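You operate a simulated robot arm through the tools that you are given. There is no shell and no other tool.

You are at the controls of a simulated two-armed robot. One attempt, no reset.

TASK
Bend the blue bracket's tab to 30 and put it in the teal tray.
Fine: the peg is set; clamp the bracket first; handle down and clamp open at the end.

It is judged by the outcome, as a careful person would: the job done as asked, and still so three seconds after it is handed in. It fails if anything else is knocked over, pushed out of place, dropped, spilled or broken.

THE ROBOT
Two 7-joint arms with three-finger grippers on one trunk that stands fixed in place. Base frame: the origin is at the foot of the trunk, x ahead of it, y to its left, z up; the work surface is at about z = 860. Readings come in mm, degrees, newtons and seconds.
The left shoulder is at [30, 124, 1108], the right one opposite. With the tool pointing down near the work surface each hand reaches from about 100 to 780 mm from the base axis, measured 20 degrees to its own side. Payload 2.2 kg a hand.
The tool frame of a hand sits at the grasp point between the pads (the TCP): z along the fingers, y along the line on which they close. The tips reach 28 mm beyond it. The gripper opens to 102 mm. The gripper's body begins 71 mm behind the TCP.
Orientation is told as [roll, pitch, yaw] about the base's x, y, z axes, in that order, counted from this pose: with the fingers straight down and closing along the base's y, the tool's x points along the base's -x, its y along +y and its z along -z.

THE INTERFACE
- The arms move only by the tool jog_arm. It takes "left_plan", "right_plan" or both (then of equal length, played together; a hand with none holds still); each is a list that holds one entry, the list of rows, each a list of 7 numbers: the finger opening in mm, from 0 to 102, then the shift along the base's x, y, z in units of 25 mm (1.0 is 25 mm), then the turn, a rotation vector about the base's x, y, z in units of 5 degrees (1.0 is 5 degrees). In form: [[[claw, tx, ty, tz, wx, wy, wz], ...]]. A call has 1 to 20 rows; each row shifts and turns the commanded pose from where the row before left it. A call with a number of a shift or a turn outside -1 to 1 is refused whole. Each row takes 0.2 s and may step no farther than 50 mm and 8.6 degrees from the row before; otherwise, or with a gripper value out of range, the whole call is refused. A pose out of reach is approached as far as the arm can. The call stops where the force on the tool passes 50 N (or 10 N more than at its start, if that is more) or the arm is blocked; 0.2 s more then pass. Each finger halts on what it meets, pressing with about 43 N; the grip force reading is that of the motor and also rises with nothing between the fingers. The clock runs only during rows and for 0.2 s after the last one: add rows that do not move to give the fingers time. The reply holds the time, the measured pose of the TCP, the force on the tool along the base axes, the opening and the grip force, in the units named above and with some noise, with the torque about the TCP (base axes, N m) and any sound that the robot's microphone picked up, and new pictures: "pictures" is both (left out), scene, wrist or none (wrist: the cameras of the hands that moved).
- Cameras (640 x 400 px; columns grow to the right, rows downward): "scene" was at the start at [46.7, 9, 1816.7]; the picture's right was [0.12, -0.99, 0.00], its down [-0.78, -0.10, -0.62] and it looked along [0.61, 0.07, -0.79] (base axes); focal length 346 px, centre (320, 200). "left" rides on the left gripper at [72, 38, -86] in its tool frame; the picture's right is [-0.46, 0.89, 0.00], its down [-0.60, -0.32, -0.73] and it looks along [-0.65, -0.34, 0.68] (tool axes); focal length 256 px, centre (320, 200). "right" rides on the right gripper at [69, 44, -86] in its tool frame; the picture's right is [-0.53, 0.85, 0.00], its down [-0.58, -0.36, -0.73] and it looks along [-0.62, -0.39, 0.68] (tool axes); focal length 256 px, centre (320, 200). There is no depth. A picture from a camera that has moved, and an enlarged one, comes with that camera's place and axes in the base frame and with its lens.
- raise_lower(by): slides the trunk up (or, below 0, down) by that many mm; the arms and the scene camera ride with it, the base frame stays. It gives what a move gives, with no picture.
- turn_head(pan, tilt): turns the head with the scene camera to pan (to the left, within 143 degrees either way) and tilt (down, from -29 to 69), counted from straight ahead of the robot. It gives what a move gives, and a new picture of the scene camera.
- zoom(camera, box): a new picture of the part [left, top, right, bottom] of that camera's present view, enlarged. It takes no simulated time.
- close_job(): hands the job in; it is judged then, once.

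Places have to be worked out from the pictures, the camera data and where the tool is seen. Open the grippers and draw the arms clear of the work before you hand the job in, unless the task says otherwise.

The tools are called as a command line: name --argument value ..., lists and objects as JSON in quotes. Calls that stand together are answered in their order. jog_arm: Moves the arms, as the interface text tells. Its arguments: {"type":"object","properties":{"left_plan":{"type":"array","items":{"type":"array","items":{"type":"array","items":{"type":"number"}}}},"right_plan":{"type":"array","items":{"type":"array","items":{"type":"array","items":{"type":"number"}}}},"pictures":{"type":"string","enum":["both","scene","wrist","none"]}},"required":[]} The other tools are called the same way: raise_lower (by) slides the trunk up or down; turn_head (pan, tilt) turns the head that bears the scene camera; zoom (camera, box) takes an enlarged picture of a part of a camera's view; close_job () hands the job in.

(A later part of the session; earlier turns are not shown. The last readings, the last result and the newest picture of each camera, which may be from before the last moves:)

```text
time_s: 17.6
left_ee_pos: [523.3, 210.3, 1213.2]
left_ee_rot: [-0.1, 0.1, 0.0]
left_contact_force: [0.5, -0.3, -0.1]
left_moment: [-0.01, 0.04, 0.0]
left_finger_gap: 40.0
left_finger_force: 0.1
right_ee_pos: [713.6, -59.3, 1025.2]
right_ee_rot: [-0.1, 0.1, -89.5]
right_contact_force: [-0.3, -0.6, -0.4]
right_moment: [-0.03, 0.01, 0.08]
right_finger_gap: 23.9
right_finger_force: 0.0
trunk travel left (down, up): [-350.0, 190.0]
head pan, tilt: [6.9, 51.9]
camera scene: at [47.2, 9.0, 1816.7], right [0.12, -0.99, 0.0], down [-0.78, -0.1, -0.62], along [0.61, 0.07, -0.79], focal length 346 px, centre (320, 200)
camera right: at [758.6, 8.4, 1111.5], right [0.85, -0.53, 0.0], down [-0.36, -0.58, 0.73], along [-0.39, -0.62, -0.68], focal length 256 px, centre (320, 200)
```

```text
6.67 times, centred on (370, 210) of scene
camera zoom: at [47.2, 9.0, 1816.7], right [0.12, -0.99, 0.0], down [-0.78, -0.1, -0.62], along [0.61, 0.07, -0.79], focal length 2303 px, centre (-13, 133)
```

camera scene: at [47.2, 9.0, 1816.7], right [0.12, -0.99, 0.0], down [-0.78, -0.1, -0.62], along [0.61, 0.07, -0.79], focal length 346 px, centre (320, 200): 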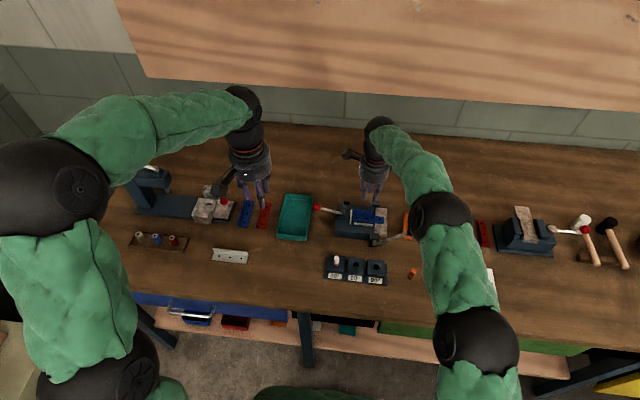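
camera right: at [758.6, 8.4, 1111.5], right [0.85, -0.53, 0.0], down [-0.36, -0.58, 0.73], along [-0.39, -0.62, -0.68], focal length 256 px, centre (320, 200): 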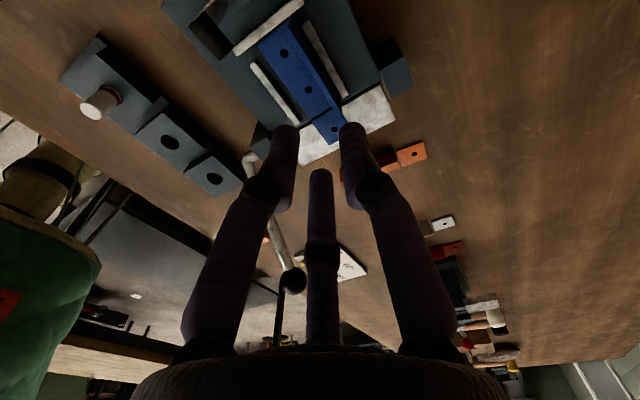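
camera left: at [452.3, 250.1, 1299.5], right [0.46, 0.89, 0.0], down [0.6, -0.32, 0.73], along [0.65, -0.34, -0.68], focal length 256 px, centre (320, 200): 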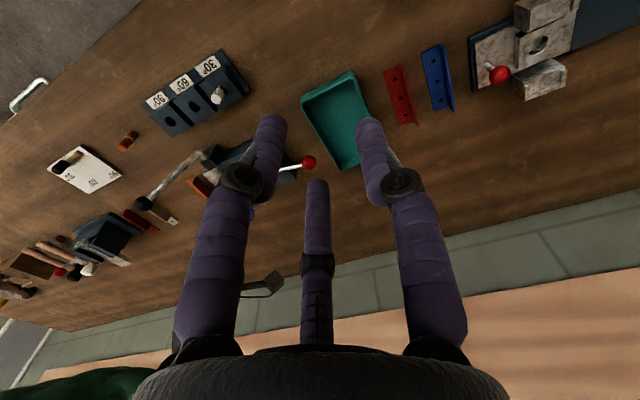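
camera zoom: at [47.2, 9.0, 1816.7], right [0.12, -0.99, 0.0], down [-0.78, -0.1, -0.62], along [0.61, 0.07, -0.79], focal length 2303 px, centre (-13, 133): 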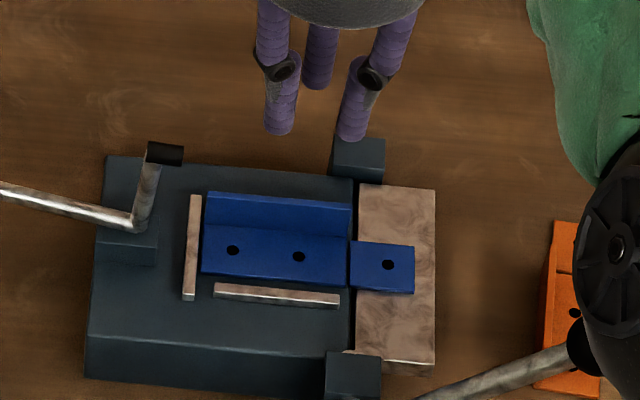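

The bracket sits squarely in the channel against the stop with the tab over the leaf. Now the right hand retreats up and to the right while the left hand moves above the red clamp ball (≈703, 97, 936), turning in yaw so the fingers will straddle the handle bar.

jog_arm --right_plan '[[[24, 0, 0, 0.9, 0, 0, 0], [24, 0, 0, 0.9, 0, 0, 0], [24, 0, 0, 0.9, 0, 0, 0], [40, -0.4, -0.9, 0.3, 0, 0, 0], [40, -0.4, -0.9, 0, 0, 0, 0], [40, -0.4, -0.9, 0, 0, 0, 0], [40, -0.4, -0.9, 0, 0, 0, 0], [40, -0.4, -0.9, 0, 0, 0, 0], [40, -0.4, -0.9, 0, 0, 0, 0], [40, -0.4, -0.9, 0, 0, 0, 0], [40, -0.4, -0.9, 0, 0, 0, 0], [40, -0.4, -0.9, 0, 0, 0, 0], [40, 0, 0, 0, 0, 0, 0], [40, 0, 0, 0, 0, 0, 0], [40, 0, 0, 0, 0, 0, 0], [40, 0, 0, 0, 0, 0, 0], [40, 0, 0, 0, 0, 0, 0], [40, 0, 0, 0, 0, 0, 0], [40, 0, 0, 0, 0, 0, 0], [40, 0, 0, 0, 0, 0, 0]]]' --left_plan '[[[50, 0, 0, 0, 0, 0, 1], [50, 0, 0, 0, 0, 0, 1], [50, 0.4, -0.25, -0.3, 0, 0, 1], [50, 0.4, -0.25, -0.34, 0, 0, 1], [50, 0.4, -0.25, -0.34, 0, 0, 1], [50, 0.4, -0.25, -0.34, 0, 0, 1], [50, 0.4, -0.25, -0.34, 0, 0, 1], [50, 0.4, -0.25, -0.34, 0, 0, 1], [50, 0.4, -0.25, -0.34, 0, 0, 1], [50, 0.4, -0.25, -0.34, 0, 0, 1], [50, 0.4, -0.25, -0.34, 0, 0, 1], [50, 0.4, -0.25, -0.34, 0, 0, 1], [50, 0.4, -0.25, -0.34, 0, 0, 1], [50, 0.4, -0.25, -0.34, 0, 0, 1], [50, 0.4, -0.25, -0.34, 0, 0, 1], [50, 0.4, -0.25, -0.34, 0, 0, 1], [50, 0.4, -0.25, -0.34, 0, 0, 1], [50, 0.4, -0.25, -0.34, 0, 0, 1], [50, 0.4, -0.25, -0.34, 0, 0, 1], [50, 0.4, -0.25, -0.34, 0, 0, 1]]]'

```text
time_s: 21.8
left_ee_pos: [704.6, 98.7, 1059.8]
left_ee_rot: [0.0, 0.0, 100.1]
left_contact_force: [0.5, 0.9, -1.1]
left_moment: [0.03, -0.02, 0.04]
left_finger_gap: 50.1
left_finger_force: 0.1
right_ee_pos: [624.1, -263.8, 1100.5]
right_ee_rot: [0.1, -0.2, -89.7]
right_contact_force: [-0.2, 0.4, -0.4]
right_moment: [0.0, 0.02, 0.02]
right_finger_gap: 40.2
right_finger_force: 0.1
trunk travel left (down, up): [-350.0, 190.0]
head pan, tilt: [6.9, 51.9]
camera scene: at [47.6, 8.7, 1816.7], right [0.12, -0.99, 0.0], down [-0.78, -0.1, -0.62], along [0.61, 0.07, -0.79], focal length 346 px, centre (320, 200)
camera right: at [669.2, -194.4, 1186.3], right [0.85, -0.53, 0.0], down [-0.36, -0.58, 0.73], along [-0.39, -0.62, -0.68], focal length 256 px, centre (320, 200)
camera left: at [680.2, 22.1, 1146.8], right [-0.95, 0.3, 0.0], down [0.21, 0.65, 0.73], along [0.22, 0.7, -0.68], focal length 256 px, centre (320, 200)
```

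scene: 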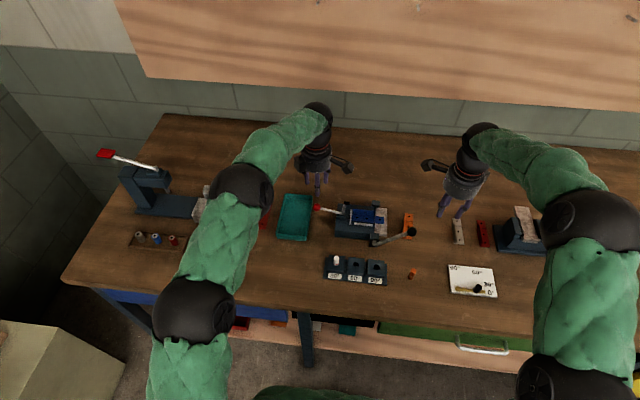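
right: 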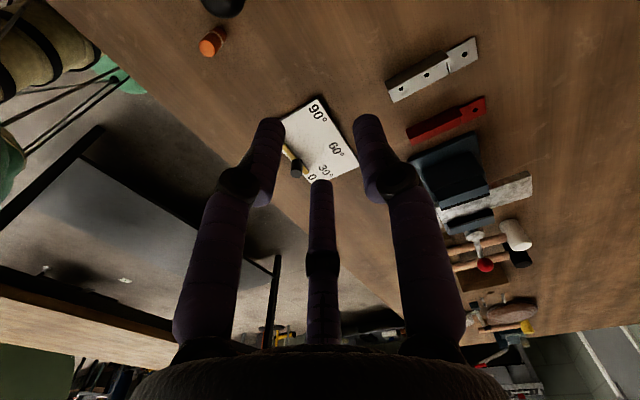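
left: 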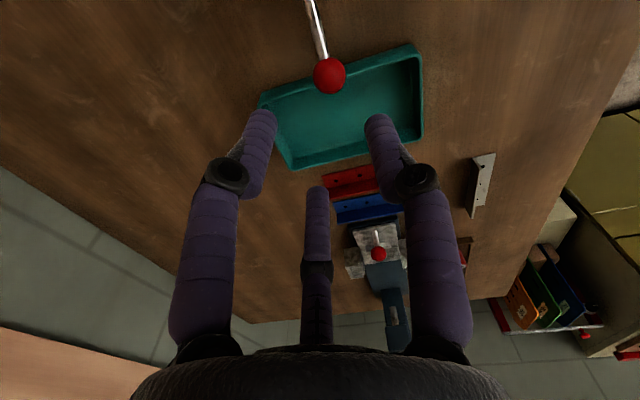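

Both arms are where intended. I zoom the left wrist view to refine the red ball's position.

zoom --camera "left" --box '[240, 0, 420, 130]'

zoom --camera "scene" --box '[280, 140, 400, 240]'

```text
3.08 times, centred on (330, 65) of left
camera zoom: at [680.2, 22.1, 1146.8], right [-0.95, 0.3, 0.0], down [0.21, 0.65, 0.73], along [0.22, 0.7, -0.68], focal length 788 px, centre (289, 615)
```

zoom: 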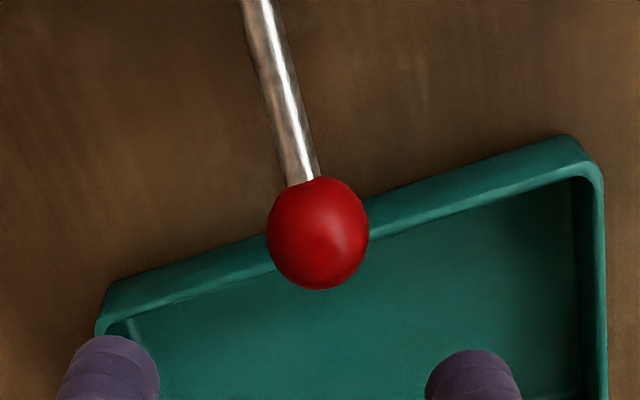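

```text
4.00 times, centred on (340, 190) of scene
camera zoom: at [47.6, 8.7, 1816.7], right [0.12, -0.99, 0.0], down [-0.78, -0.1, -0.62], along [0.61, 0.07, -0.79], focal length 1382 px, centre (240, 240)
```

zoom: 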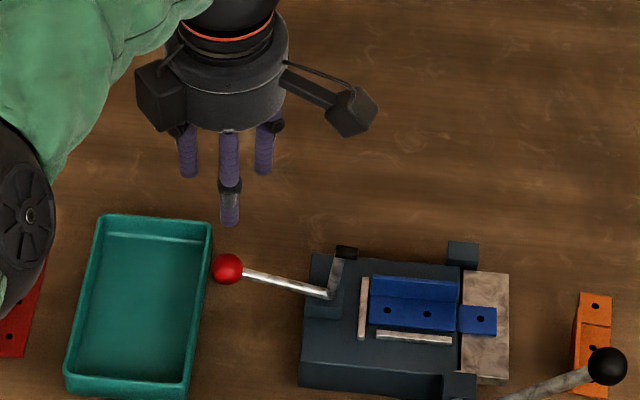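

Triangulating three views puts the red ball at about (696, 98, 946), radius 13, on a pivot near (697, 16, 920). I turn to yaw 120 and lower the open fingers around the ball.

jog_arm --left_plan '[[[50, -0.085, 0, 0, 0, 0, 1], [50, -0.085, 0, -0.3, 0, 0, 1], [50, -0.085, 0, -0.7, 0, 0, 1], [50, -0.085, 0, -0.8, 0, 0, 1], [50, 0, 0, -0.8, 0, 0, 0], [50, 0, 0, -0.8, 0, 0, 0], [50, 0, 0, -0.6, 0, 0, 0], [50, 0, 0, -0.24, 0, 0, 0], [50, 0, 0, 0, 0, 0, 0]]]'

zoom --camera "left" --box '[220, 60, 420, 220]'

zoom --camera "scene" --box '[280, 140, 400, 240]'

```text
time_s: 23.8
left_ee_pos: [695.4, 99.8, 955.9]
left_ee_rot: [0.0, 0.0, 120.0]
left_contact_force: [0.2, 0.0, -0.4]
left_moment: [0.01, -0.02, -0.03]
left_finger_gap: 49.9
left_finger_force: 0.1
right_ee_pos: [624.4, -262.4, 1101.7]
right_ee_rot: [-0.1, 0.0, -89.6]
right_contact_force: [-0.1, 0.1, 0.5]
right_moment: [0.03, -0.03, -0.02]
right_finger_gap: 40.0
right_finger_force: 0.0
trunk travel left (down, up): [-350.0, 190.0]
head pan, tilt: [6.9, 51.9]
camera scene: at [46.8, 8.9, 1816.7], right [0.12, -0.99, 0.0], down [-0.78, -0.1, -0.62], along [0.61, 0.07, -0.79], focal length 346 px, centre (320, 200)
camera left: at [699.9, 18.7, 1041.8], right [-1.0, -0.04, 0.0], down [-0.03, 0.68, 0.73], along [-0.03, 0.73, -0.68], focal length 256 px, centre (320, 200)
```

scene: 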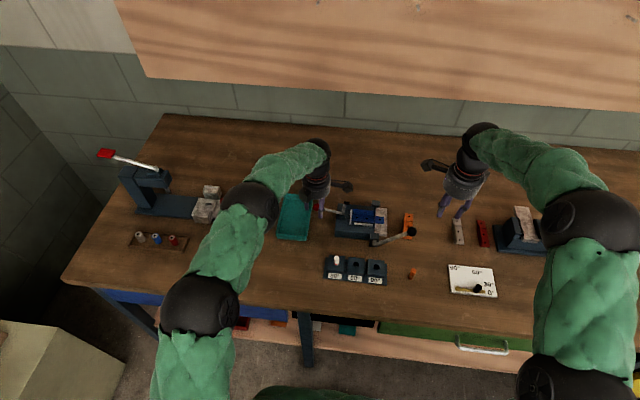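
left: 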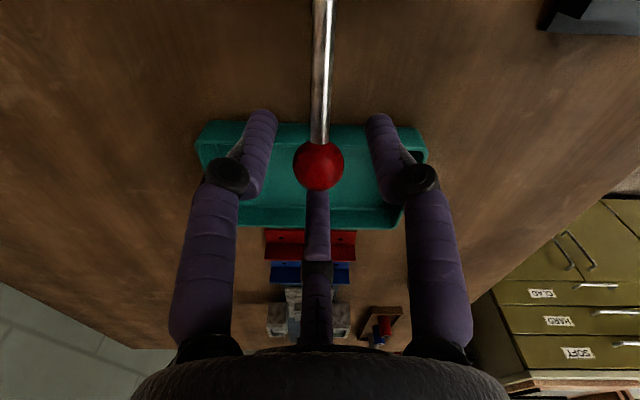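

```text
2.50 times, centred on (320, 140) of left
camera zoom: at [699.9, 18.7, 1041.8], right [-1.0, -0.04, 0.0], down [-0.03, 0.68, 0.73], along [-0.03, 0.73, -0.68], focal length 640 px, centre (320, 350)
```

zoom: 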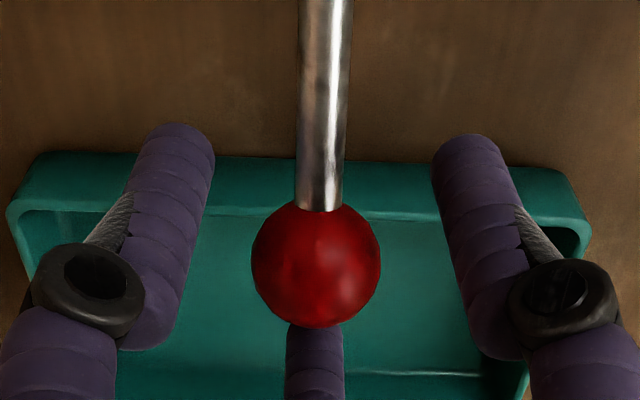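

```text
4.00 times, centred on (340, 190) of scene
camera zoom: at [46.8, 8.9, 1816.7], right [0.12, -0.99, 0.0], down [-0.78, -0.1, -0.62], along [0.61, 0.07, -0.79], focal length 1382 px, centre (240, 240)
```

zoom: 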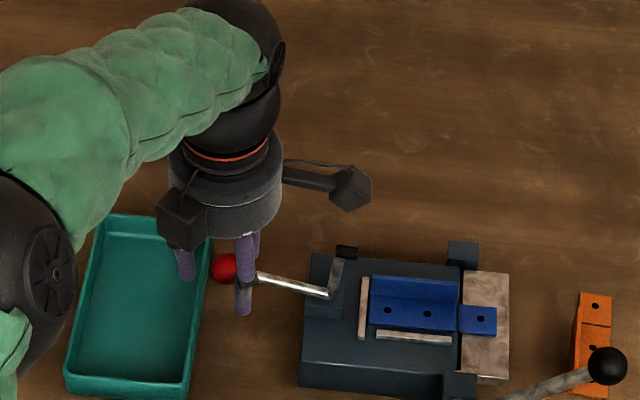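

The ball sits between the fingers with the bar passing through the open side. I centre slightly (-2 mm y, -4 mm z) and close on it.

jog_arm --left_plan '[[[50, 0, -0.09, -0.16, 0, 0, 0], [50, 0, 0, 0, 0, 0, 0], [38, 0, 0, 0, 0, 0, 0], [30, 0, 0, 0, 0, 0, 0], [22, 0, 0, 0, 0, 0, 0], [15, 0, 0, 0, 0, 0, 0], [15, 0, 0, 0, 0, 0, 0]]]' --pictures "wrist"

zoom --camera "scene" --box '[280, 140, 400, 240]'

```text
time_s: 25.4
left_ee_pos: [695.8, 99.4, 951.2]
left_ee_rot: [-0.1, -0.1, 120.1]
left_contact_force: [-1.3, 5.8, 0.4]
left_moment: [0.08, 0.01, 0.05]
left_finger_gap: 25.8
left_finger_force: 7.9
right_ee_pos: [625.7, -261.2, 1100.7]
right_ee_rot: [0.0, 0.0, -89.5]
right_contact_force: [0.7, 0.3, 0.1]
right_moment: [0.02, 0.05, -0.01]
right_finger_gap: 40.0
right_finger_force: 0.0
trunk travel left (down, up): [-350.0, 190.0]
head pan, tilt: [6.9, 51.9]
camera left: at [700.2, 17.7, 1037.8], right [-1.0, -0.04, 0.0], down [-0.03, 0.68, 0.73], along [-0.03, 0.73, -0.68], focal length 256 px, centre (320, 200)
```

left: 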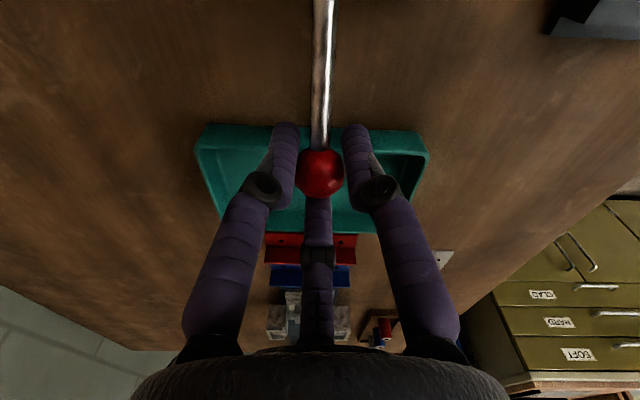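

```text
4.00 times, centred on (340, 190) of scene
camera zoom: at [46.8, 9.8, 1816.7], right [0.12, -0.99, 0.0], down [-0.78, -0.1, -0.62], along [0.61, 0.07, -0.79], focal length 1382 px, centre (240, 240)
```

zoom: 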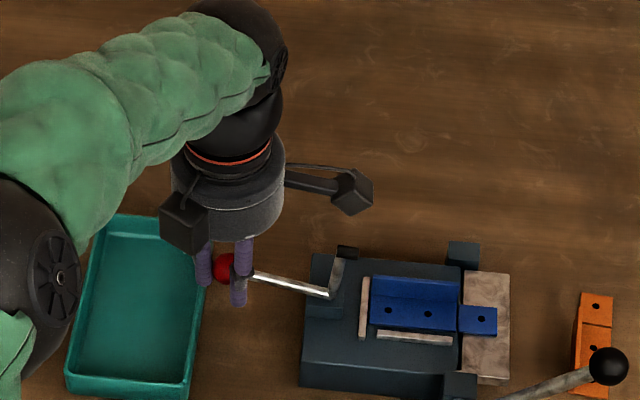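

The ball is held (opening 25.8 = its diameter). I tighten a little and swing it along its arc about the pivot (y≈16, z≈920), first 45°.

jog_arm --left_plan '[[[5, 0, -0.05, 0, 0, 0, 0], [5, 0, -0.104, 0.276, 0, 0, 0], [5, 0, -0.132, 0.268, 0, 0, 0], [5, 0, -0.152, 0.256, 0, 0, 0], [5, 0, -0.176, 0.24, 0, 0, 0], [5, 0, -0.196, 0.228, 0, 0, 0], [5, 0, -0.212, 0.208, 0, 0, 0], [5, 0, -0.232, 0.188, 0, 0, 0], [5, 0, -0.248, 0.164, 0, 0, 0], [5, 0, -0.26, 0.148, 0, 0, 0], [5, 0, 0, 0, 0, 0, 0]]]'

zoom --camera "scene" --box '[280, 140, 400, 240]'

```text
time_s: 27.8
left_ee_pos: [697.7, 53.2, 1001.8]
left_ee_rot: [-0.2, 0.1, 120.1]
left_contact_force: [13.4, 12.4, 14.6]
left_moment: [0.44, -0.14, -0.18]
left_finger_gap: 23.0
left_finger_force: 45.2
right_ee_pos: [624.8, -262.6, 1100.7]
right_ee_rot: [0.0, -0.2, -89.6]
right_contact_force: [-0.7, 1.2, 0.2]
right_moment: [-0.02, 0.0, -0.02]
right_finger_gap: 40.1
right_finger_force: 0.1
trunk travel left (down, up): [-350.0, 190.0]
head pan, tilt: [6.9, 51.9]
camera scene: at [47.1, 10.6, 1816.8], right [0.12, -0.99, 0.0], down [-0.78, -0.1, -0.62], along [0.61, 0.07, -0.79], focal length 346 px, centre (320, 200)
camera left: at [700.3, -27.0, 1088.6], right [-1.0, -0.04, 0.0], down [-0.03, 0.68, 0.73], along [-0.03, 0.73, -0.68], focal length 256 px, centre (320, 200)
```

scene: 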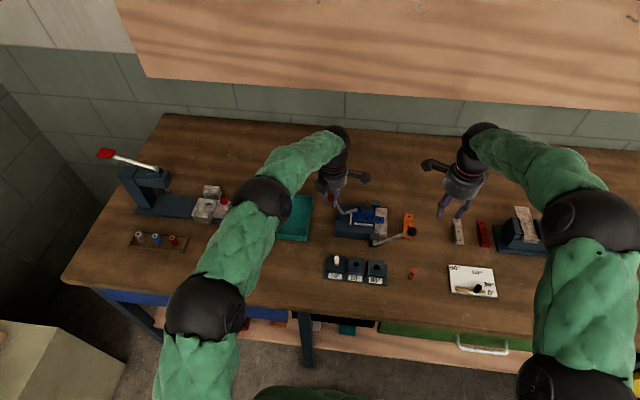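
left: 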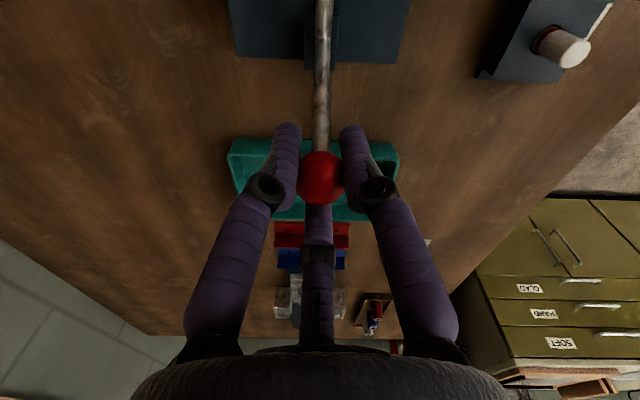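

```text
4.00 times, centred on (340, 190) of scene
camera zoom: at [47.1, 10.6, 1816.8], right [0.12, -0.99, 0.0], down [-0.78, -0.1, -0.62], along [0.61, 0.07, -0.79], focal length 1382 px, centre (240, 240)
```

zoom: 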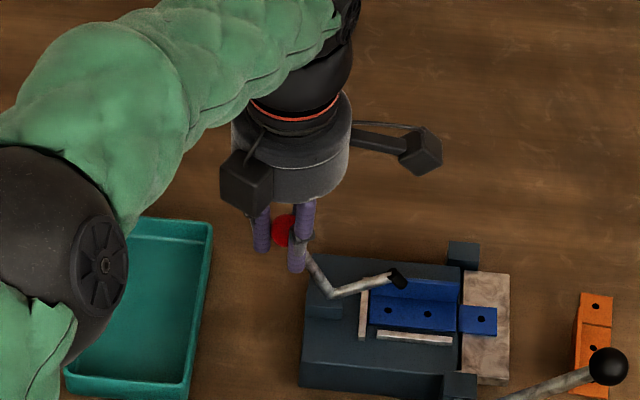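

The handle swings with the ball; the outward reaction suggests a slightly larger radius (~88 about y≈13, z≈921). I ease the grip, correct outward by 2 mm and continue another 35°.

jog_arm --left_plan '[[[18, 0, 0, 0.096, 0, 0, 0], [18, 0, -0.276, 0.132, 0, 0, 0], [18, 0, -0.288, 0.108, 0, 0, 0], [18, 0, -0.296, 0.08, 0, 0, 0], [18, 0, -0.304, 0.056, 0, 0, 0], [18, 0, -0.304, 0.028, 0, 0, 0], [18, 0, -0.308, 0, 0, 0, 0], [18, 0, -0.304, -0.024, 0, 0, 0], [18, 0, 0, 0, 0, 0, 0]]]'

zoom --camera "scene" --box '[280, 140, 400, 240]'

```text
time_s: 29.8
left_ee_pos: [696.6, 0.6, 1013.2]
left_ee_rot: [-0.1, 0.1, 120.1]
left_contact_force: [7.9, 0.4, 2.9]
left_moment: [0.05, -0.07, 0.04]
left_finger_gap: 24.9
left_finger_force: 5.3
right_ee_pos: [623.9, -261.8, 1100.0]
right_ee_rot: [0.0, 0.0, -89.5]
right_contact_force: [-0.3, 0.4, -0.1]
right_moment: [0.0, -0.03, 0.01]
right_finger_gap: 40.1
right_finger_force: 0.1
trunk travel left (down, up): [-350.0, 190.0]
head pan, tilt: [6.9, 51.9]
camera scene: at [47.9, 9.0, 1816.8], right [0.12, -0.99, 0.0], down [-0.78, -0.1, -0.62], along [0.61, 0.07, -0.79], focal length 346 px, centre (320, 200)
camera left: at [700.5, -79.3, 1099.5], right [-1.0, -0.04, 0.0], down [-0.03, 0.68, 0.73], along [-0.03, 0.73, -0.68], focal length 256 px, centre (320, 200)
```

scene: 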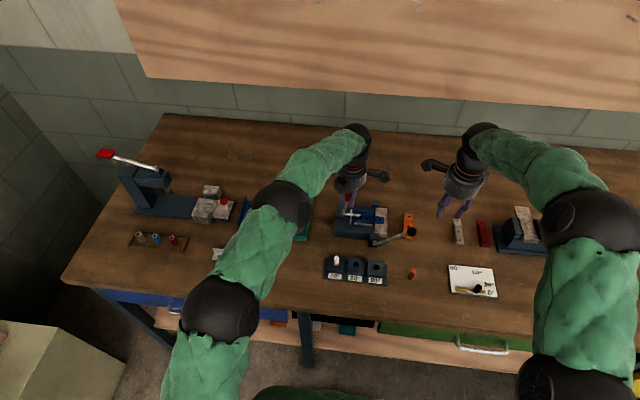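
left: 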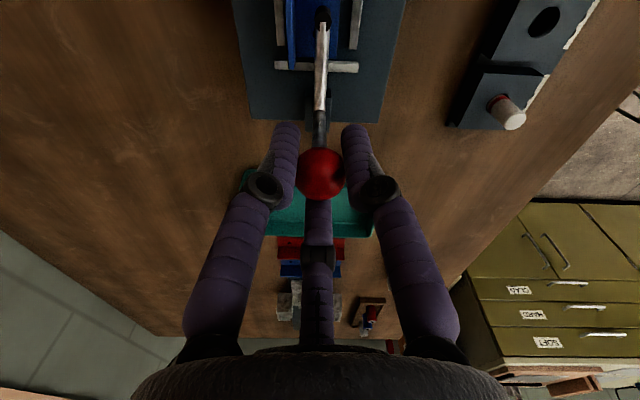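

```text
4.00 times, centred on (340, 190) of scene
camera zoom: at [47.9, 9.0, 1816.8], right [0.12, -0.99, 0.0], down [-0.78, -0.1, -0.62], along [0.61, 0.07, -0.79], focal length 1382 px, centre (240, 240)
```

zoom: 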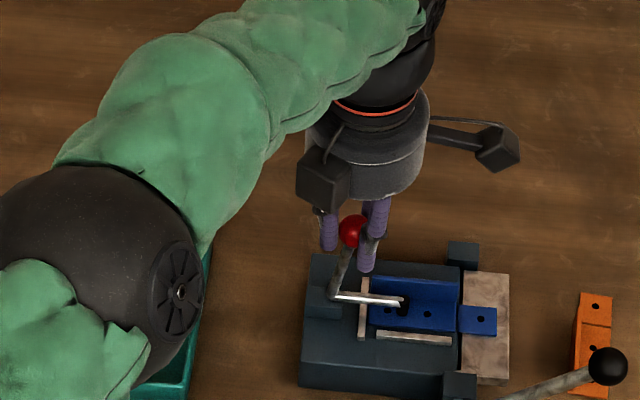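

The clamp arm is about horizontal with its pad just above the plate. I continue in small steps until it presses.

jog_arm --left_plan '[[[15, 0, -0.304, -0.052, 0, 0, 0], [15, 0, -0.296, -0.076, 0, 0, 0], [15, 0, 0, 0, 0, 0, 0]]]' --pictures "wrist"

zoom --camera "scene" --box '[320, 180, 400, 240]'

zoom --camera "left" --box '[230, 0, 410, 140]'

```text
time_s: 30.6
left_ee_pos: [696.9, -8.5, 1011.2]
left_ee_rot: [-0.2, 0.0, 120.1]
left_contact_force: [-2.5, 37.3, 12.6]
left_moment: [0.42, 0.17, 0.09]
left_finger_gap: 40.8
left_finger_force: 19.5
right_ee_pos: [622.9, -260.1, 1101.6]
right_ee_rot: [0.1, -0.2, -89.6]
right_contact_force: [0.3, 0.0, 0.0]
right_moment: [-0.02, -0.01, -0.03]
right_finger_gap: 40.1
right_finger_force: 0.0
trunk travel left (down, up): [-350.0, 190.0]
head pan, tilt: [6.9, 51.9]
camera left: at [699.7, -89.3, 1097.6], right [-1.0, -0.04, 0.0], down [-0.03, 0.68, 0.73], along [-0.03, 0.73, -0.68], focal length 256 px, centre (320, 200)
```

left: 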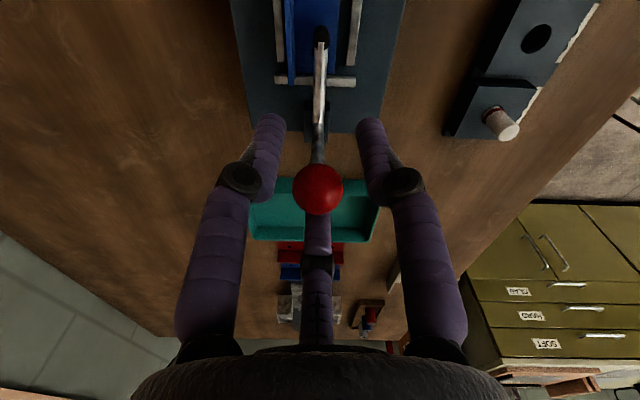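

```text
6.67 times, centred on (360, 210) of scene
camera zoom: at [44.7, 15.5, 1816.8], right [0.12, -0.99, 0.0], down [-0.78, -0.1, -0.62], along [0.61, 0.07, -0.79], focal length 2303 px, centre (53, 133)
```

zoom: 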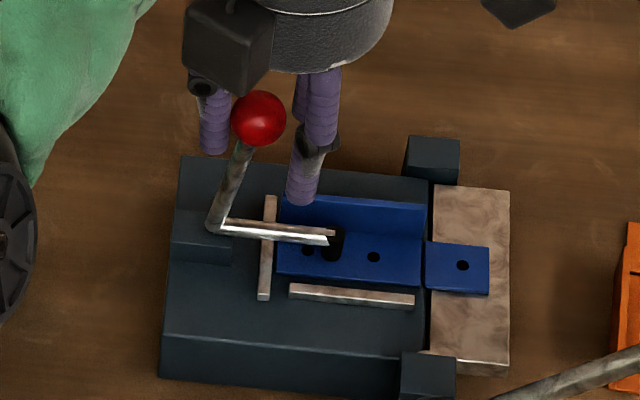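

```text
2.86 times, centred on (320, 70) of left
camera zoom: at [699.7, -89.3, 1097.6], right [-1.0, -0.04, 0.0], down [-0.03, 0.68, 0.73], along [-0.03, 0.73, -0.68], focal length 731 px, centre (320, 571)
```

zoom: 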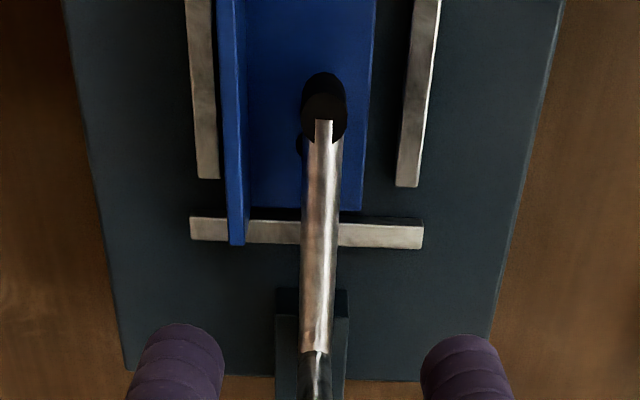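

The arm now presses on the plate (37 N reaction) and the ball slid a bit in my grip; the pad appears down on the bracket. I open, lift clear and look at whether the clamp stays closed.

jog_arm --left_plan '[[[56, 0, 0.1, 0, 0, 0, 0], [60, 0, 0.2, 0, 0, 0, 0], [60, 0, 0, 0.5, 0, 0, 0], [60, 0, 0, 0.9, 0, 0, 0], [60, 0, 0, 0.9, 0, 0, 0], [60, 0, 0.5, 0.5, 0, 0, 0], [60, 0, 0, 0, 0, 0, 0]]]'

zoom --camera "scene" --box '[320, 180, 400, 240]'

zoom --camera "left" --box '[230, 0, 410, 140]'

```text
time_s: 32.2
left_ee_pos: [695.6, 5.2, 1079.9]
left_ee_rot: [0.0, -0.1, 119.9]
left_contact_force: [-0.5, -0.1, 0.1]
left_moment: [0.02, 0.04, 0.03]
left_finger_gap: 59.8
left_finger_force: 0.0
right_ee_pos: [624.6, -263.9, 1100.3]
right_ee_rot: [0.1, -0.1, -89.6]
right_contact_force: [0.0, 0.2, -0.7]
right_moment: [0.0, -0.03, 0.01]
right_finger_gap: 40.0
right_finger_force: 0.2
trunk travel left (down, up): [-350.0, 190.0]
head pan, tilt: [6.9, 51.9]
camera scene: at [47.1, 8.3, 1816.7], right [0.12, -0.99, 0.0], down [-0.78, -0.1, -0.62], along [0.61, 0.07, -0.79], focal length 346 px, centre (320, 200)
camera left: at [699.8, -74.6, 1166.0], right [-1.0, -0.04, 0.0], down [-0.03, 0.68, 0.73], along [-0.03, 0.73, -0.68], focal length 256 px, centre (320, 200)
```

scene: 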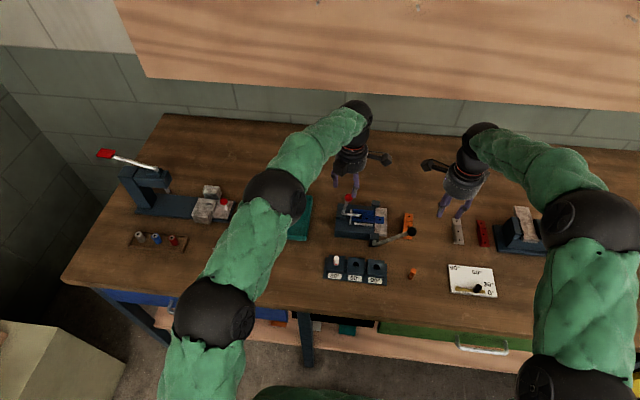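
left: 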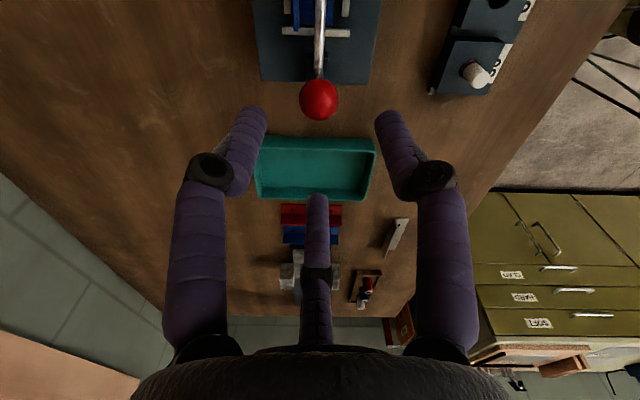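

```text
6.67 times, centred on (360, 210) of scene
camera zoom: at [47.1, 8.3, 1816.7], right [0.12, -0.99, 0.0], down [-0.78, -0.1, -0.62], along [0.61, 0.07, -0.79], focal length 2303 px, centre (53, 133)
```

zoom: 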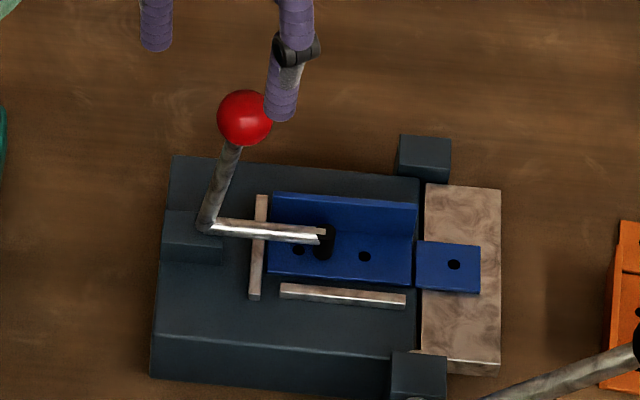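

```text
2.86 times, centred on (320, 70) of left
camera zoom: at [699.8, -74.6, 1166.0], right [-1.0, -0.04, 0.0], down [-0.03, 0.68, 0.73], along [-0.03, 0.73, -0.68], focal length 731 px, centre (320, 571)
```

zoom: 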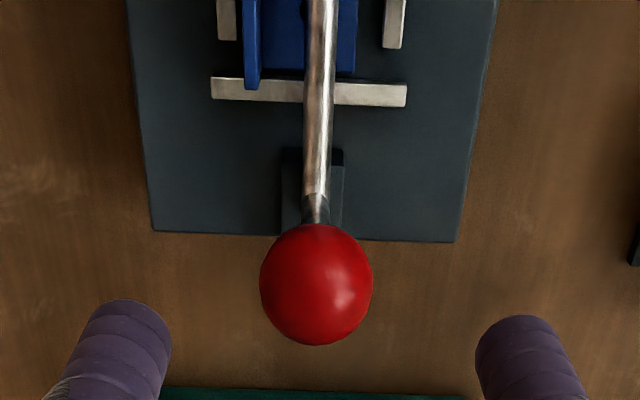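

The clamp stays down with its pad on the plate. To be sure it is fully closed, I push the ball once more from behind with closed fingers, watching the force.

jog_arm --left_plan '[[[40, 0, 0.8, 0, 0, 0, 0], [20, 0, 0.8, 0, 0, 0, 0], [0, 0, 0, -0.8, 0, 0, 0], [0, 0, 0, -0.8, 0, 0, 0], [0, 0, 0, -0.8, 0, 0, 0], [0, 0, -0.4, 0, 0, 0, 0], [0, 0, -0.3, 0, 0, 0, 0], [0, 0, -0.12, 0, 0, 0, 0], [0, 0, -0.12, 0, 0, 0, 0], [0, 0, -0.1, 0, 0, 0, 0], [0, 0, 0, 0, 0, 0, 0]]]' --pictures "wrist"

zoom --camera "scene" --box '[320, 180, 400, 240]'

```text
time_s: 34.6
left_ee_pos: [696.2, 23.2, 1018.4]
left_ee_rot: [0.0, -0.1, 120.1]
left_contact_force: [0.9, 17.9, -0.9]
left_moment: [0.26, 0.08, 0.05]
left_finger_gap: 2.3
left_finger_force: 31.8
right_ee_pos: [623.9, -260.9, 1100.1]
right_ee_rot: [0.0, -0.1, -89.6]
right_contact_force: [-0.7, 0.7, 0.2]
right_moment: [0.0, -0.01, -0.01]
right_finger_gap: 39.8
right_finger_force: 0.1
trunk travel left (down, up): [-350.0, 190.0]
head pan, tilt: [6.9, 51.9]
camera left: at [700.4, -57.4, 1105.7], right [-1.0, -0.04, 0.0], down [-0.03, 0.68, 0.73], along [-0.03, 0.73, -0.68], focal length 256 px, centre (320, 200)
```

left: 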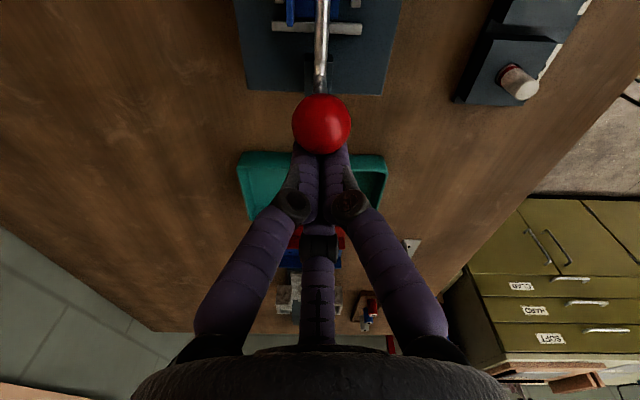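

```text
6.67 times, centred on (360, 210) of scene
camera zoom: at [47.0, 12.1, 1816.7], right [0.12, -0.99, 0.0], down [-0.78, -0.1, -0.62], along [0.61, 0.07, -0.79], focal length 2303 px, centre (53, 133)
```

zoom: 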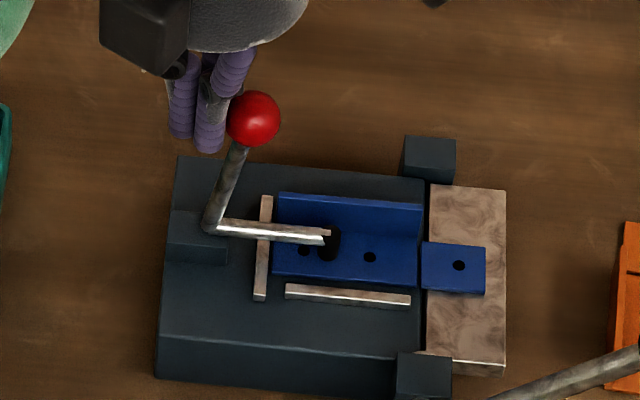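

The clamp holds at its end stop. Left hand backs off and rises, while the right hand moves above the black handle ball (≈609, -188, 990) for a closer look.

jog_arm --left_plan '[[[0, 0, 0.6, 0, 0, 0, 0], [20, 0, 0.8, 0.6, 0, 0, 0], [40, 0, 0.8, 0.9, 0, 0, 0], [50, 0, 0.6, 0.9, 0, 0, 0], [50, 0, 0, 0.8, 0, 0, 0], [50, 0, 0, 0, 0, 0, 0]]]' --right_plan '[[[50, -0.12, 0.55, 0, 0, 0, 0], [50, -0.12, 0.6, -0.1, 0, 0, 0], [50, -0.12, 0.6, -0.3, 0, 0, 0], [50, -0.12, 0.6, -0.3, 0, 0, 0], [50, -0.12, 0.6, -0.3, 0, 0, 0], [50, 0, 0, 0, 0, 0, 0]]]'

zoom --camera "right" --box '[200, 0, 440, 200]'

zoom --camera "scene" --box '[340, 180, 440, 260]'

```text
time_s: 36.0
left_ee_pos: [695.8, 89.8, 1098.3]
left_ee_rot: [0.1, 0.0, 120.0]
left_contact_force: [0.1, -0.6, -0.3]
left_moment: [-0.01, 0.02, -0.01]
left_finger_gap: 50.0
left_finger_force: 0.0
right_ee_pos: [608.7, -188.2, 1076.3]
right_ee_rot: [-0.1, 0.1, -89.6]
right_contact_force: [-0.4, -0.3, 0.4]
right_moment: [0.05, 0.01, -0.02]
right_finger_gap: 49.9
right_finger_force: 0.1
trunk travel left (down, up): [-350.0, 190.0]
head pan, tilt: [6.9, 51.9]
camera scene: at [47.0, 9.1, 1816.7], right [0.12, -0.99, 0.0], down [-0.78, -0.1, -0.62], along [0.61, 0.07, -0.79], focal length 346 px, centre (320, 200)
camera right: at [653.9, -120.1, 1161.6], right [0.85, -0.53, 0.0], down [-0.36, -0.58, 0.73], along [-0.39, -0.62, -0.68], focal length 256 px, centre (320, 200)
camera left: at [699.5, 9.5, 1185.9], right [-1.0, -0.04, 0.0], down [-0.03, 0.68, 0.73], along [-0.03, 0.73, -0.68], focal length 256 px, centre (320, 200)
```

scene: 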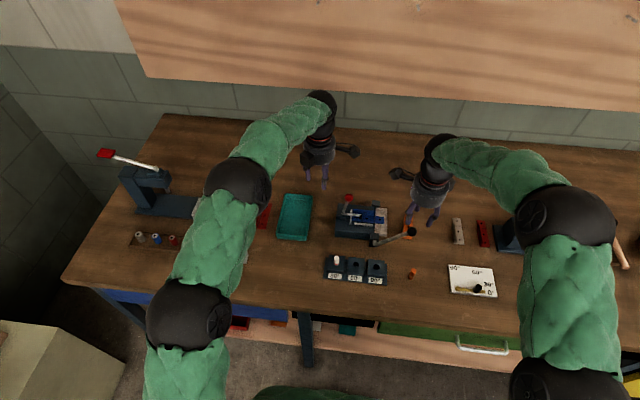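
right: 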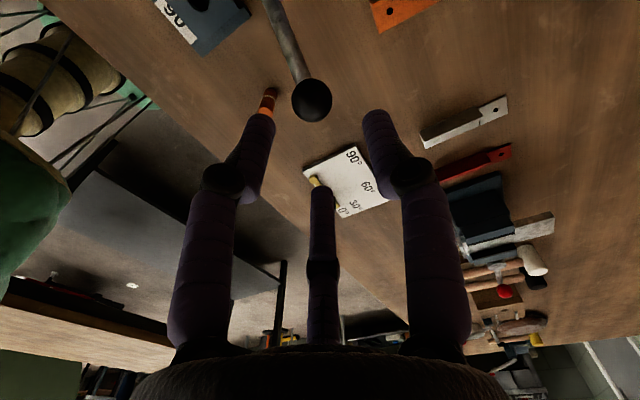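
left: 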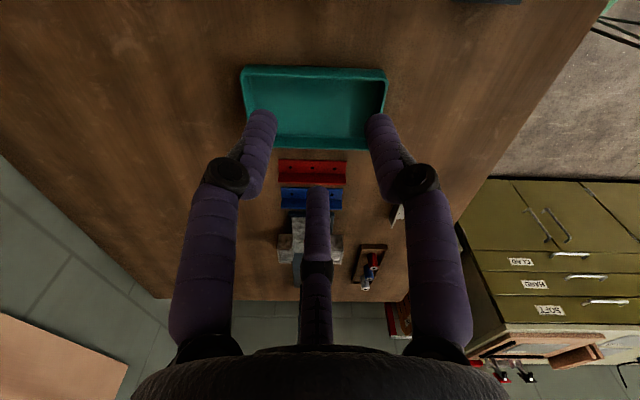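

```text
2.00 times, centred on (320, 100) of right
camera zoom: at [653.9, -120.1, 1161.6], right [0.85, -0.53, 0.0], down [-0.36, -0.58, 0.73], along [-0.39, -0.62, -0.68], focal length 512 px, centre (320, 400)
```

zoom: 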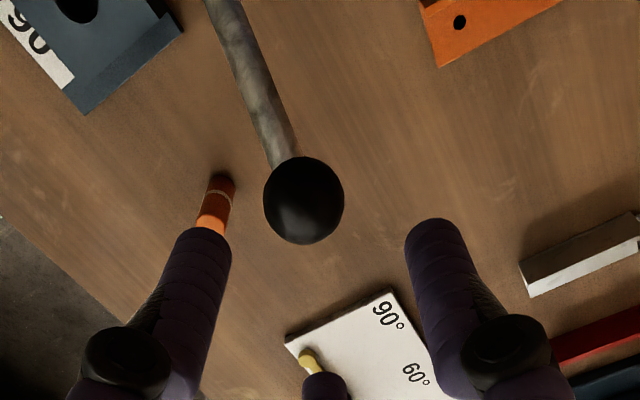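

```text
5.00 times, centred on (390, 220) of scene
camera zoom: at [47.0, 9.1, 1816.7], right [0.12, -0.99, 0.0], down [-0.78, -0.1, -0.62], along [0.61, 0.07, -0.79], focal length 1727 px, centre (-30, 100)
```

zoom: 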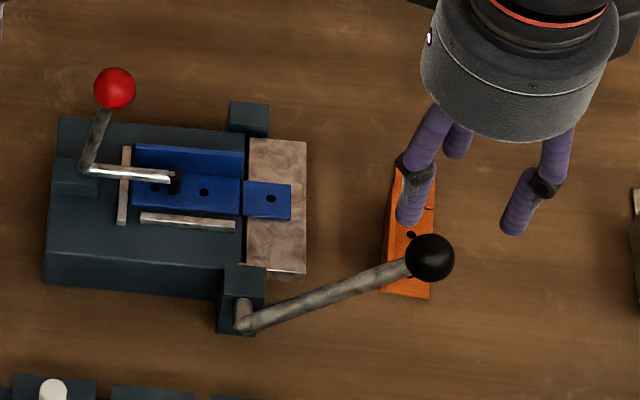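

The black ball triangulates to about (606.5, -186, 993), radius 14, on a pivot near (y=-90, z=899). I lower around it with the fingers to either side in x and close.

jog_arm --right_plan '[[[50, -0.088, 0.088, -0.4, 0, 0, 0], [50, 0, 0, -0.8, 0, 0, 0], [50, 0, 0, -0.8, 0, 0, 0], [50, 0, 0, -0.8, 0, 0, 0], [50, 0, 0, -0.6, 0, 0, 0], [50, 0, 0, 0, 0, 0, 0]]]' --pictures "wrist"

zoom --camera "scene" --box '[340, 180, 440, 260]'

```text
time_s: 37.4
left_ee_pos: [696.2, 91.5, 1099.9]
left_ee_rot: [0.0, 0.0, 119.9]
left_contact_force: [0.3, -0.3, -0.2]
left_moment: [-0.01, 0.01, 0.03]
left_finger_gap: 50.1
left_finger_force: 0.0
right_ee_pos: [606.6, -188.2, 990.6]
right_ee_rot: [0.0, 0.0, -89.7]
right_contact_force: [0.4, 0.0, -0.4]
right_moment: [0.04, 0.01, 0.01]
right_finger_gap: 50.0
right_finger_force: 0.1
trunk travel left (down, up): [-350.0, 190.0]
head pan, tilt: [6.9, 51.9]
camera right: at [651.3, -118.7, 1077.2], right [0.85, -0.53, 0.0], down [-0.36, -0.58, 0.73], along [-0.39, -0.62, -0.68], focal length 256 px, centre (320, 200)
```

right: 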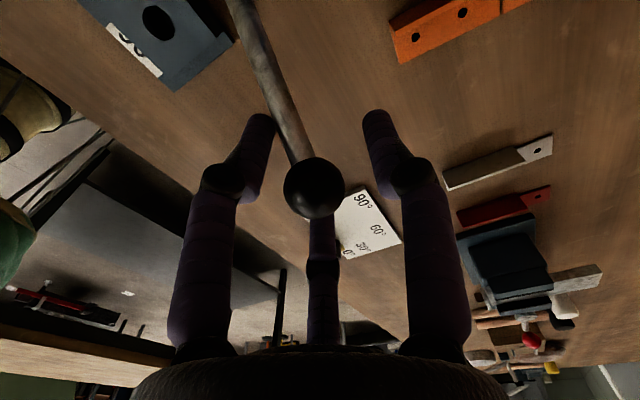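

```text
5.00 times, centred on (390, 220) of scene
camera zoom: at [46.6, 9.0, 1816.8], right [0.12, -0.99, 0.0], down [-0.78, -0.1, -0.62], along [0.61, 0.07, -0.79], focal length 1727 px, centre (-30, 100)
```

zoom: 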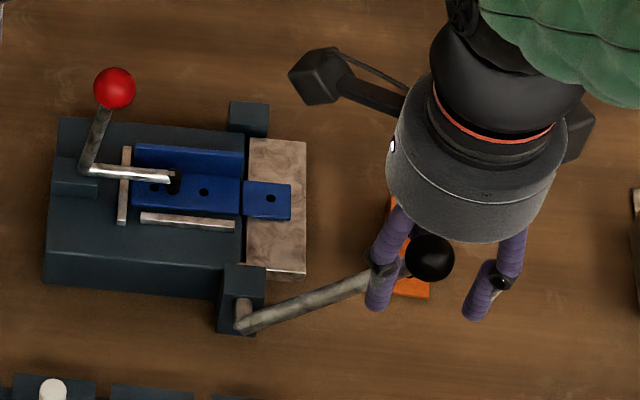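

In view the bar runs close beside one claw; I turn the hand +30° so the bar passes midway between the claws, then close.

jog_arm --right_plan '[[[50, 0, 0.02, 0, 0, 0, 1], [50, 0, 0.02, 0, 0, 0, 1], [50, 0, 0.02, 0, 0, 0, 1], [50, 0, 0.02, 0, 0, 0, 1], [50, 0, 0, 0, 0, 0, 1], [50, 0, 0, 0, 0, 0, 1], [50, 0, 0, 0, 0, 0, 0], [38, 0, 0, 0, 0, 0, 0], [30, 0, 0, 0, 0, 0, 0], [20, 0, 0, 0, 0, 0, 0], [10, 0, 0, 0, 0, 0, 0], [5, 0, 0, 0, 0, 0, 0]]]' --pictures "wrist"

zoom --camera "scene" --box '[340, 180, 440, 260]'

```text
time_s: 40.0
left_ee_pos: [695.0, 90.8, 1099.8]
left_ee_rot: [0.1, 0.1, 120.0]
left_contact_force: [0.3, 0.2, -0.2]
left_moment: [0.01, -0.01, -0.02]
left_finger_gap: 50.0
left_finger_force: 0.0
right_ee_pos: [605.8, -184.4, 990.4]
right_ee_rot: [-0.1, 0.1, -59.5]
right_contact_force: [-6.7, 0.7, -1.0]
right_moment: [-0.08, 0.14, -0.01]
right_finger_gap: 25.9
right_finger_force: 45.5
trunk travel left (down, up): [-350.0, 190.0]
head pan, tilt: [6.9, 51.9]
camera right: at [609.5, -104.3, 1076.6], right [1.0, -0.03, 0.0], down [-0.02, -0.68, 0.73], along [-0.02, -0.73, -0.68], focal length 256 px, centre (320, 200)
```

right: 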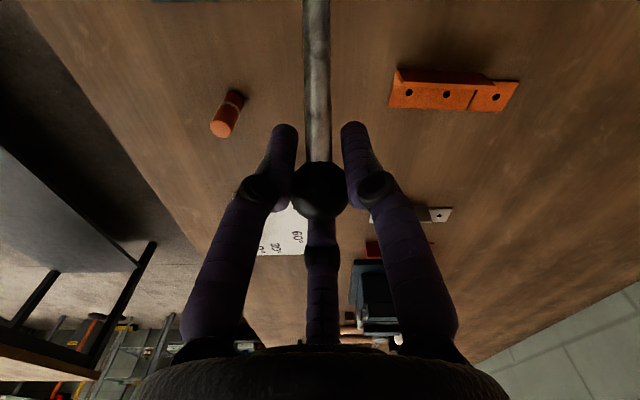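

```text
5.00 times, centred on (390, 220) of scene
camera zoom: at [45.8, 9.1, 1816.7], right [0.12, -0.99, 0.0], down [-0.78, -0.1, -0.62], along [0.61, 0.07, -0.79], focal length 1727 px, centre (-30, 100)
```

zoom: 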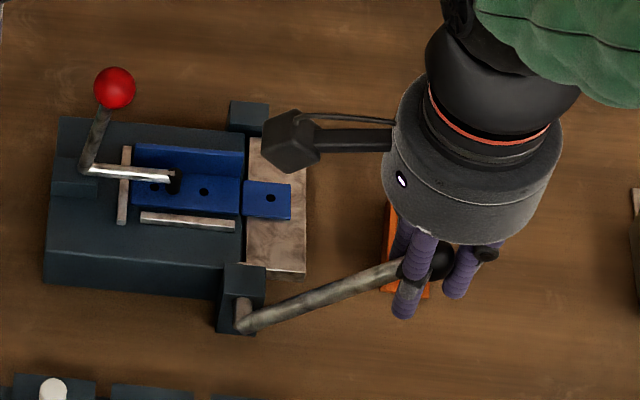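

Ball held (25.9 mm). I swing it up along its arc (radius ~134) by about 15° first and check the leaf and forces.

jog_arm --right_plan '[[[5, 0, 0.167, 0.164, 0, 0, 0], [5, 0, 0.174, 0.157, 0, 0, 0], [5, 0, 0.18, 0.149, 0, 0, 0], [5, 0, 0.187, 0.141, 0, 0, 0], [5, 0, 0.193, 0.132, 0, 0, 0], [5, 0, 0.198, 0.124, 0, 0, 0], [5, 0, 0, 0, 0, 0, 0]]]' --pictures "wrist"

zoom --camera "scene" --box '[330, 180, 430, 260]'

```text
time_s: 41.6
left_ee_pos: [695.1, 90.0, 1099.5]
left_ee_rot: [-0.1, 0.0, 120.0]
left_contact_force: [0.6, 0.2, -0.5]
left_moment: [0.0, 0.0, 0.03]
left_finger_gap: 49.9
left_finger_force: 0.1
right_ee_pos: [604.6, -158.2, 1013.6]
right_ee_rot: [0.1, 0.0, -59.6]
right_contact_force: [-17.1, -6.9, 2.6]
right_moment: [-0.53, -0.03, -0.18]
right_finger_gap: 25.8
right_finger_force: 44.8
trunk travel left (down, up): [-350.0, 190.0]
head pan, tilt: [6.9, 51.9]
camera right: at [609.3, -77.8, 1099.5], right [1.0, -0.03, 0.0], down [-0.02, -0.68, 0.73], along [-0.02, -0.73, -0.68], focal length 256 px, centre (320, 200)
```

right: 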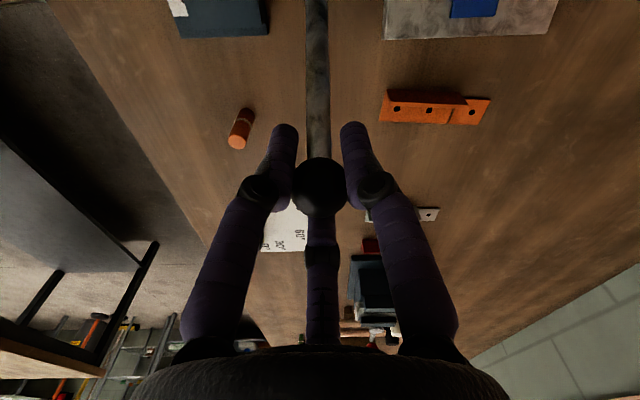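

```text
5.00 times, centred on (380, 220) of scene
camera zoom: at [43.7, 7.9, 1816.9], right [0.12, -0.99, 0.0], down [-0.78, -0.09, -0.62], along [0.61, 0.08, -0.79], focal length 1727 px, centre (20, 100)
```

zoom: 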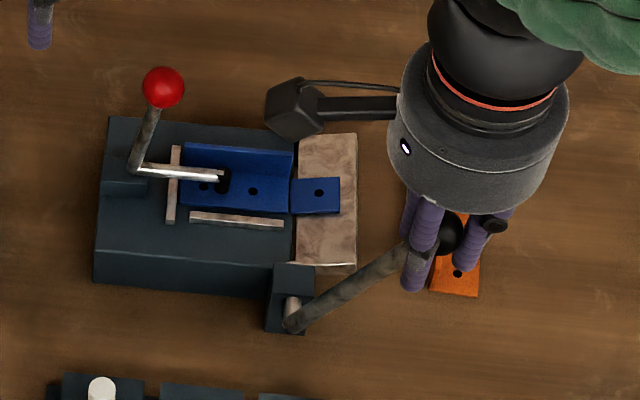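

The leaf and tab are rising with modest load. I continue another 10° and then check for the peg stop.

jog_arm --right_plan '[[[5, 0, 0.203, 0.115, 0, 0, 0], [5, 0, 0.208, 0.106, 0, 0, 0], [5, 0, 0.213, 0.097, 0, 0, 0], [5, 0, 0.217, 0.088, 0, 0, 0], [5, 0, 0, 0, 0, 0, 0]]]' --pictures "wrist"

zoom --camera "scene" --box '[330, 180, 430, 260]'

```text
time_s: 42.8
left_ee_pos: [694.7, 90.3, 1101.3]
left_ee_rot: [0.0, 0.0, 120.1]
left_contact_force: [0.0, -0.1, -0.6]
left_moment: [0.01, 0.01, 0.01]
left_finger_gap: 49.8
left_finger_force: 0.1
right_ee_pos: [606.2, -136.6, 1024.1]
right_ee_rot: [0.1, 0.0, -59.6]
right_contact_force: [-13.6, -3.2, 4.2]
right_moment: [-0.15, 0.17, -0.03]
right_finger_gap: 25.8
right_finger_force: 15.3
trunk travel left (down, up): [-350.0, 190.0]
head pan, tilt: [6.9, 51.9]
camera right: at [609.4, -55.6, 1109.4], right [1.0, -0.03, 0.0], down [-0.02, -0.68, 0.73], along [-0.02, -0.73, -0.68], focal length 256 px, centre (320, 200)
```

right: 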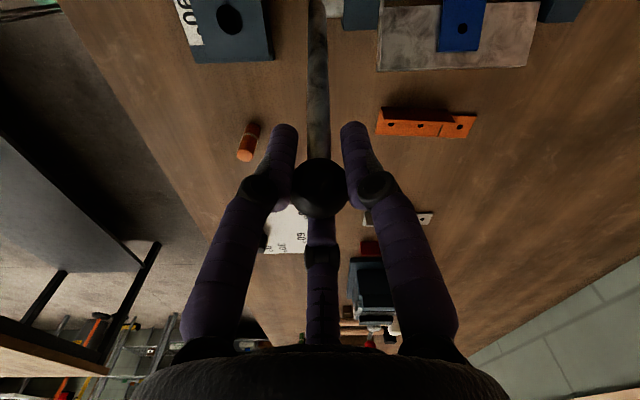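

```text
5.00 times, centred on (380, 220) of scene
camera zoom: at [44.3, 8.5, 1816.8], right [0.12, -0.99, 0.0], down [-0.78, -0.1, -0.62], along [0.61, 0.07, -0.79], focal length 1727 px, centre (20, 100)
```

zoom: 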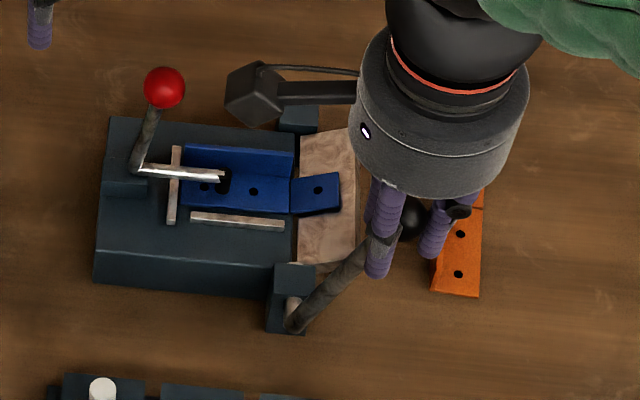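

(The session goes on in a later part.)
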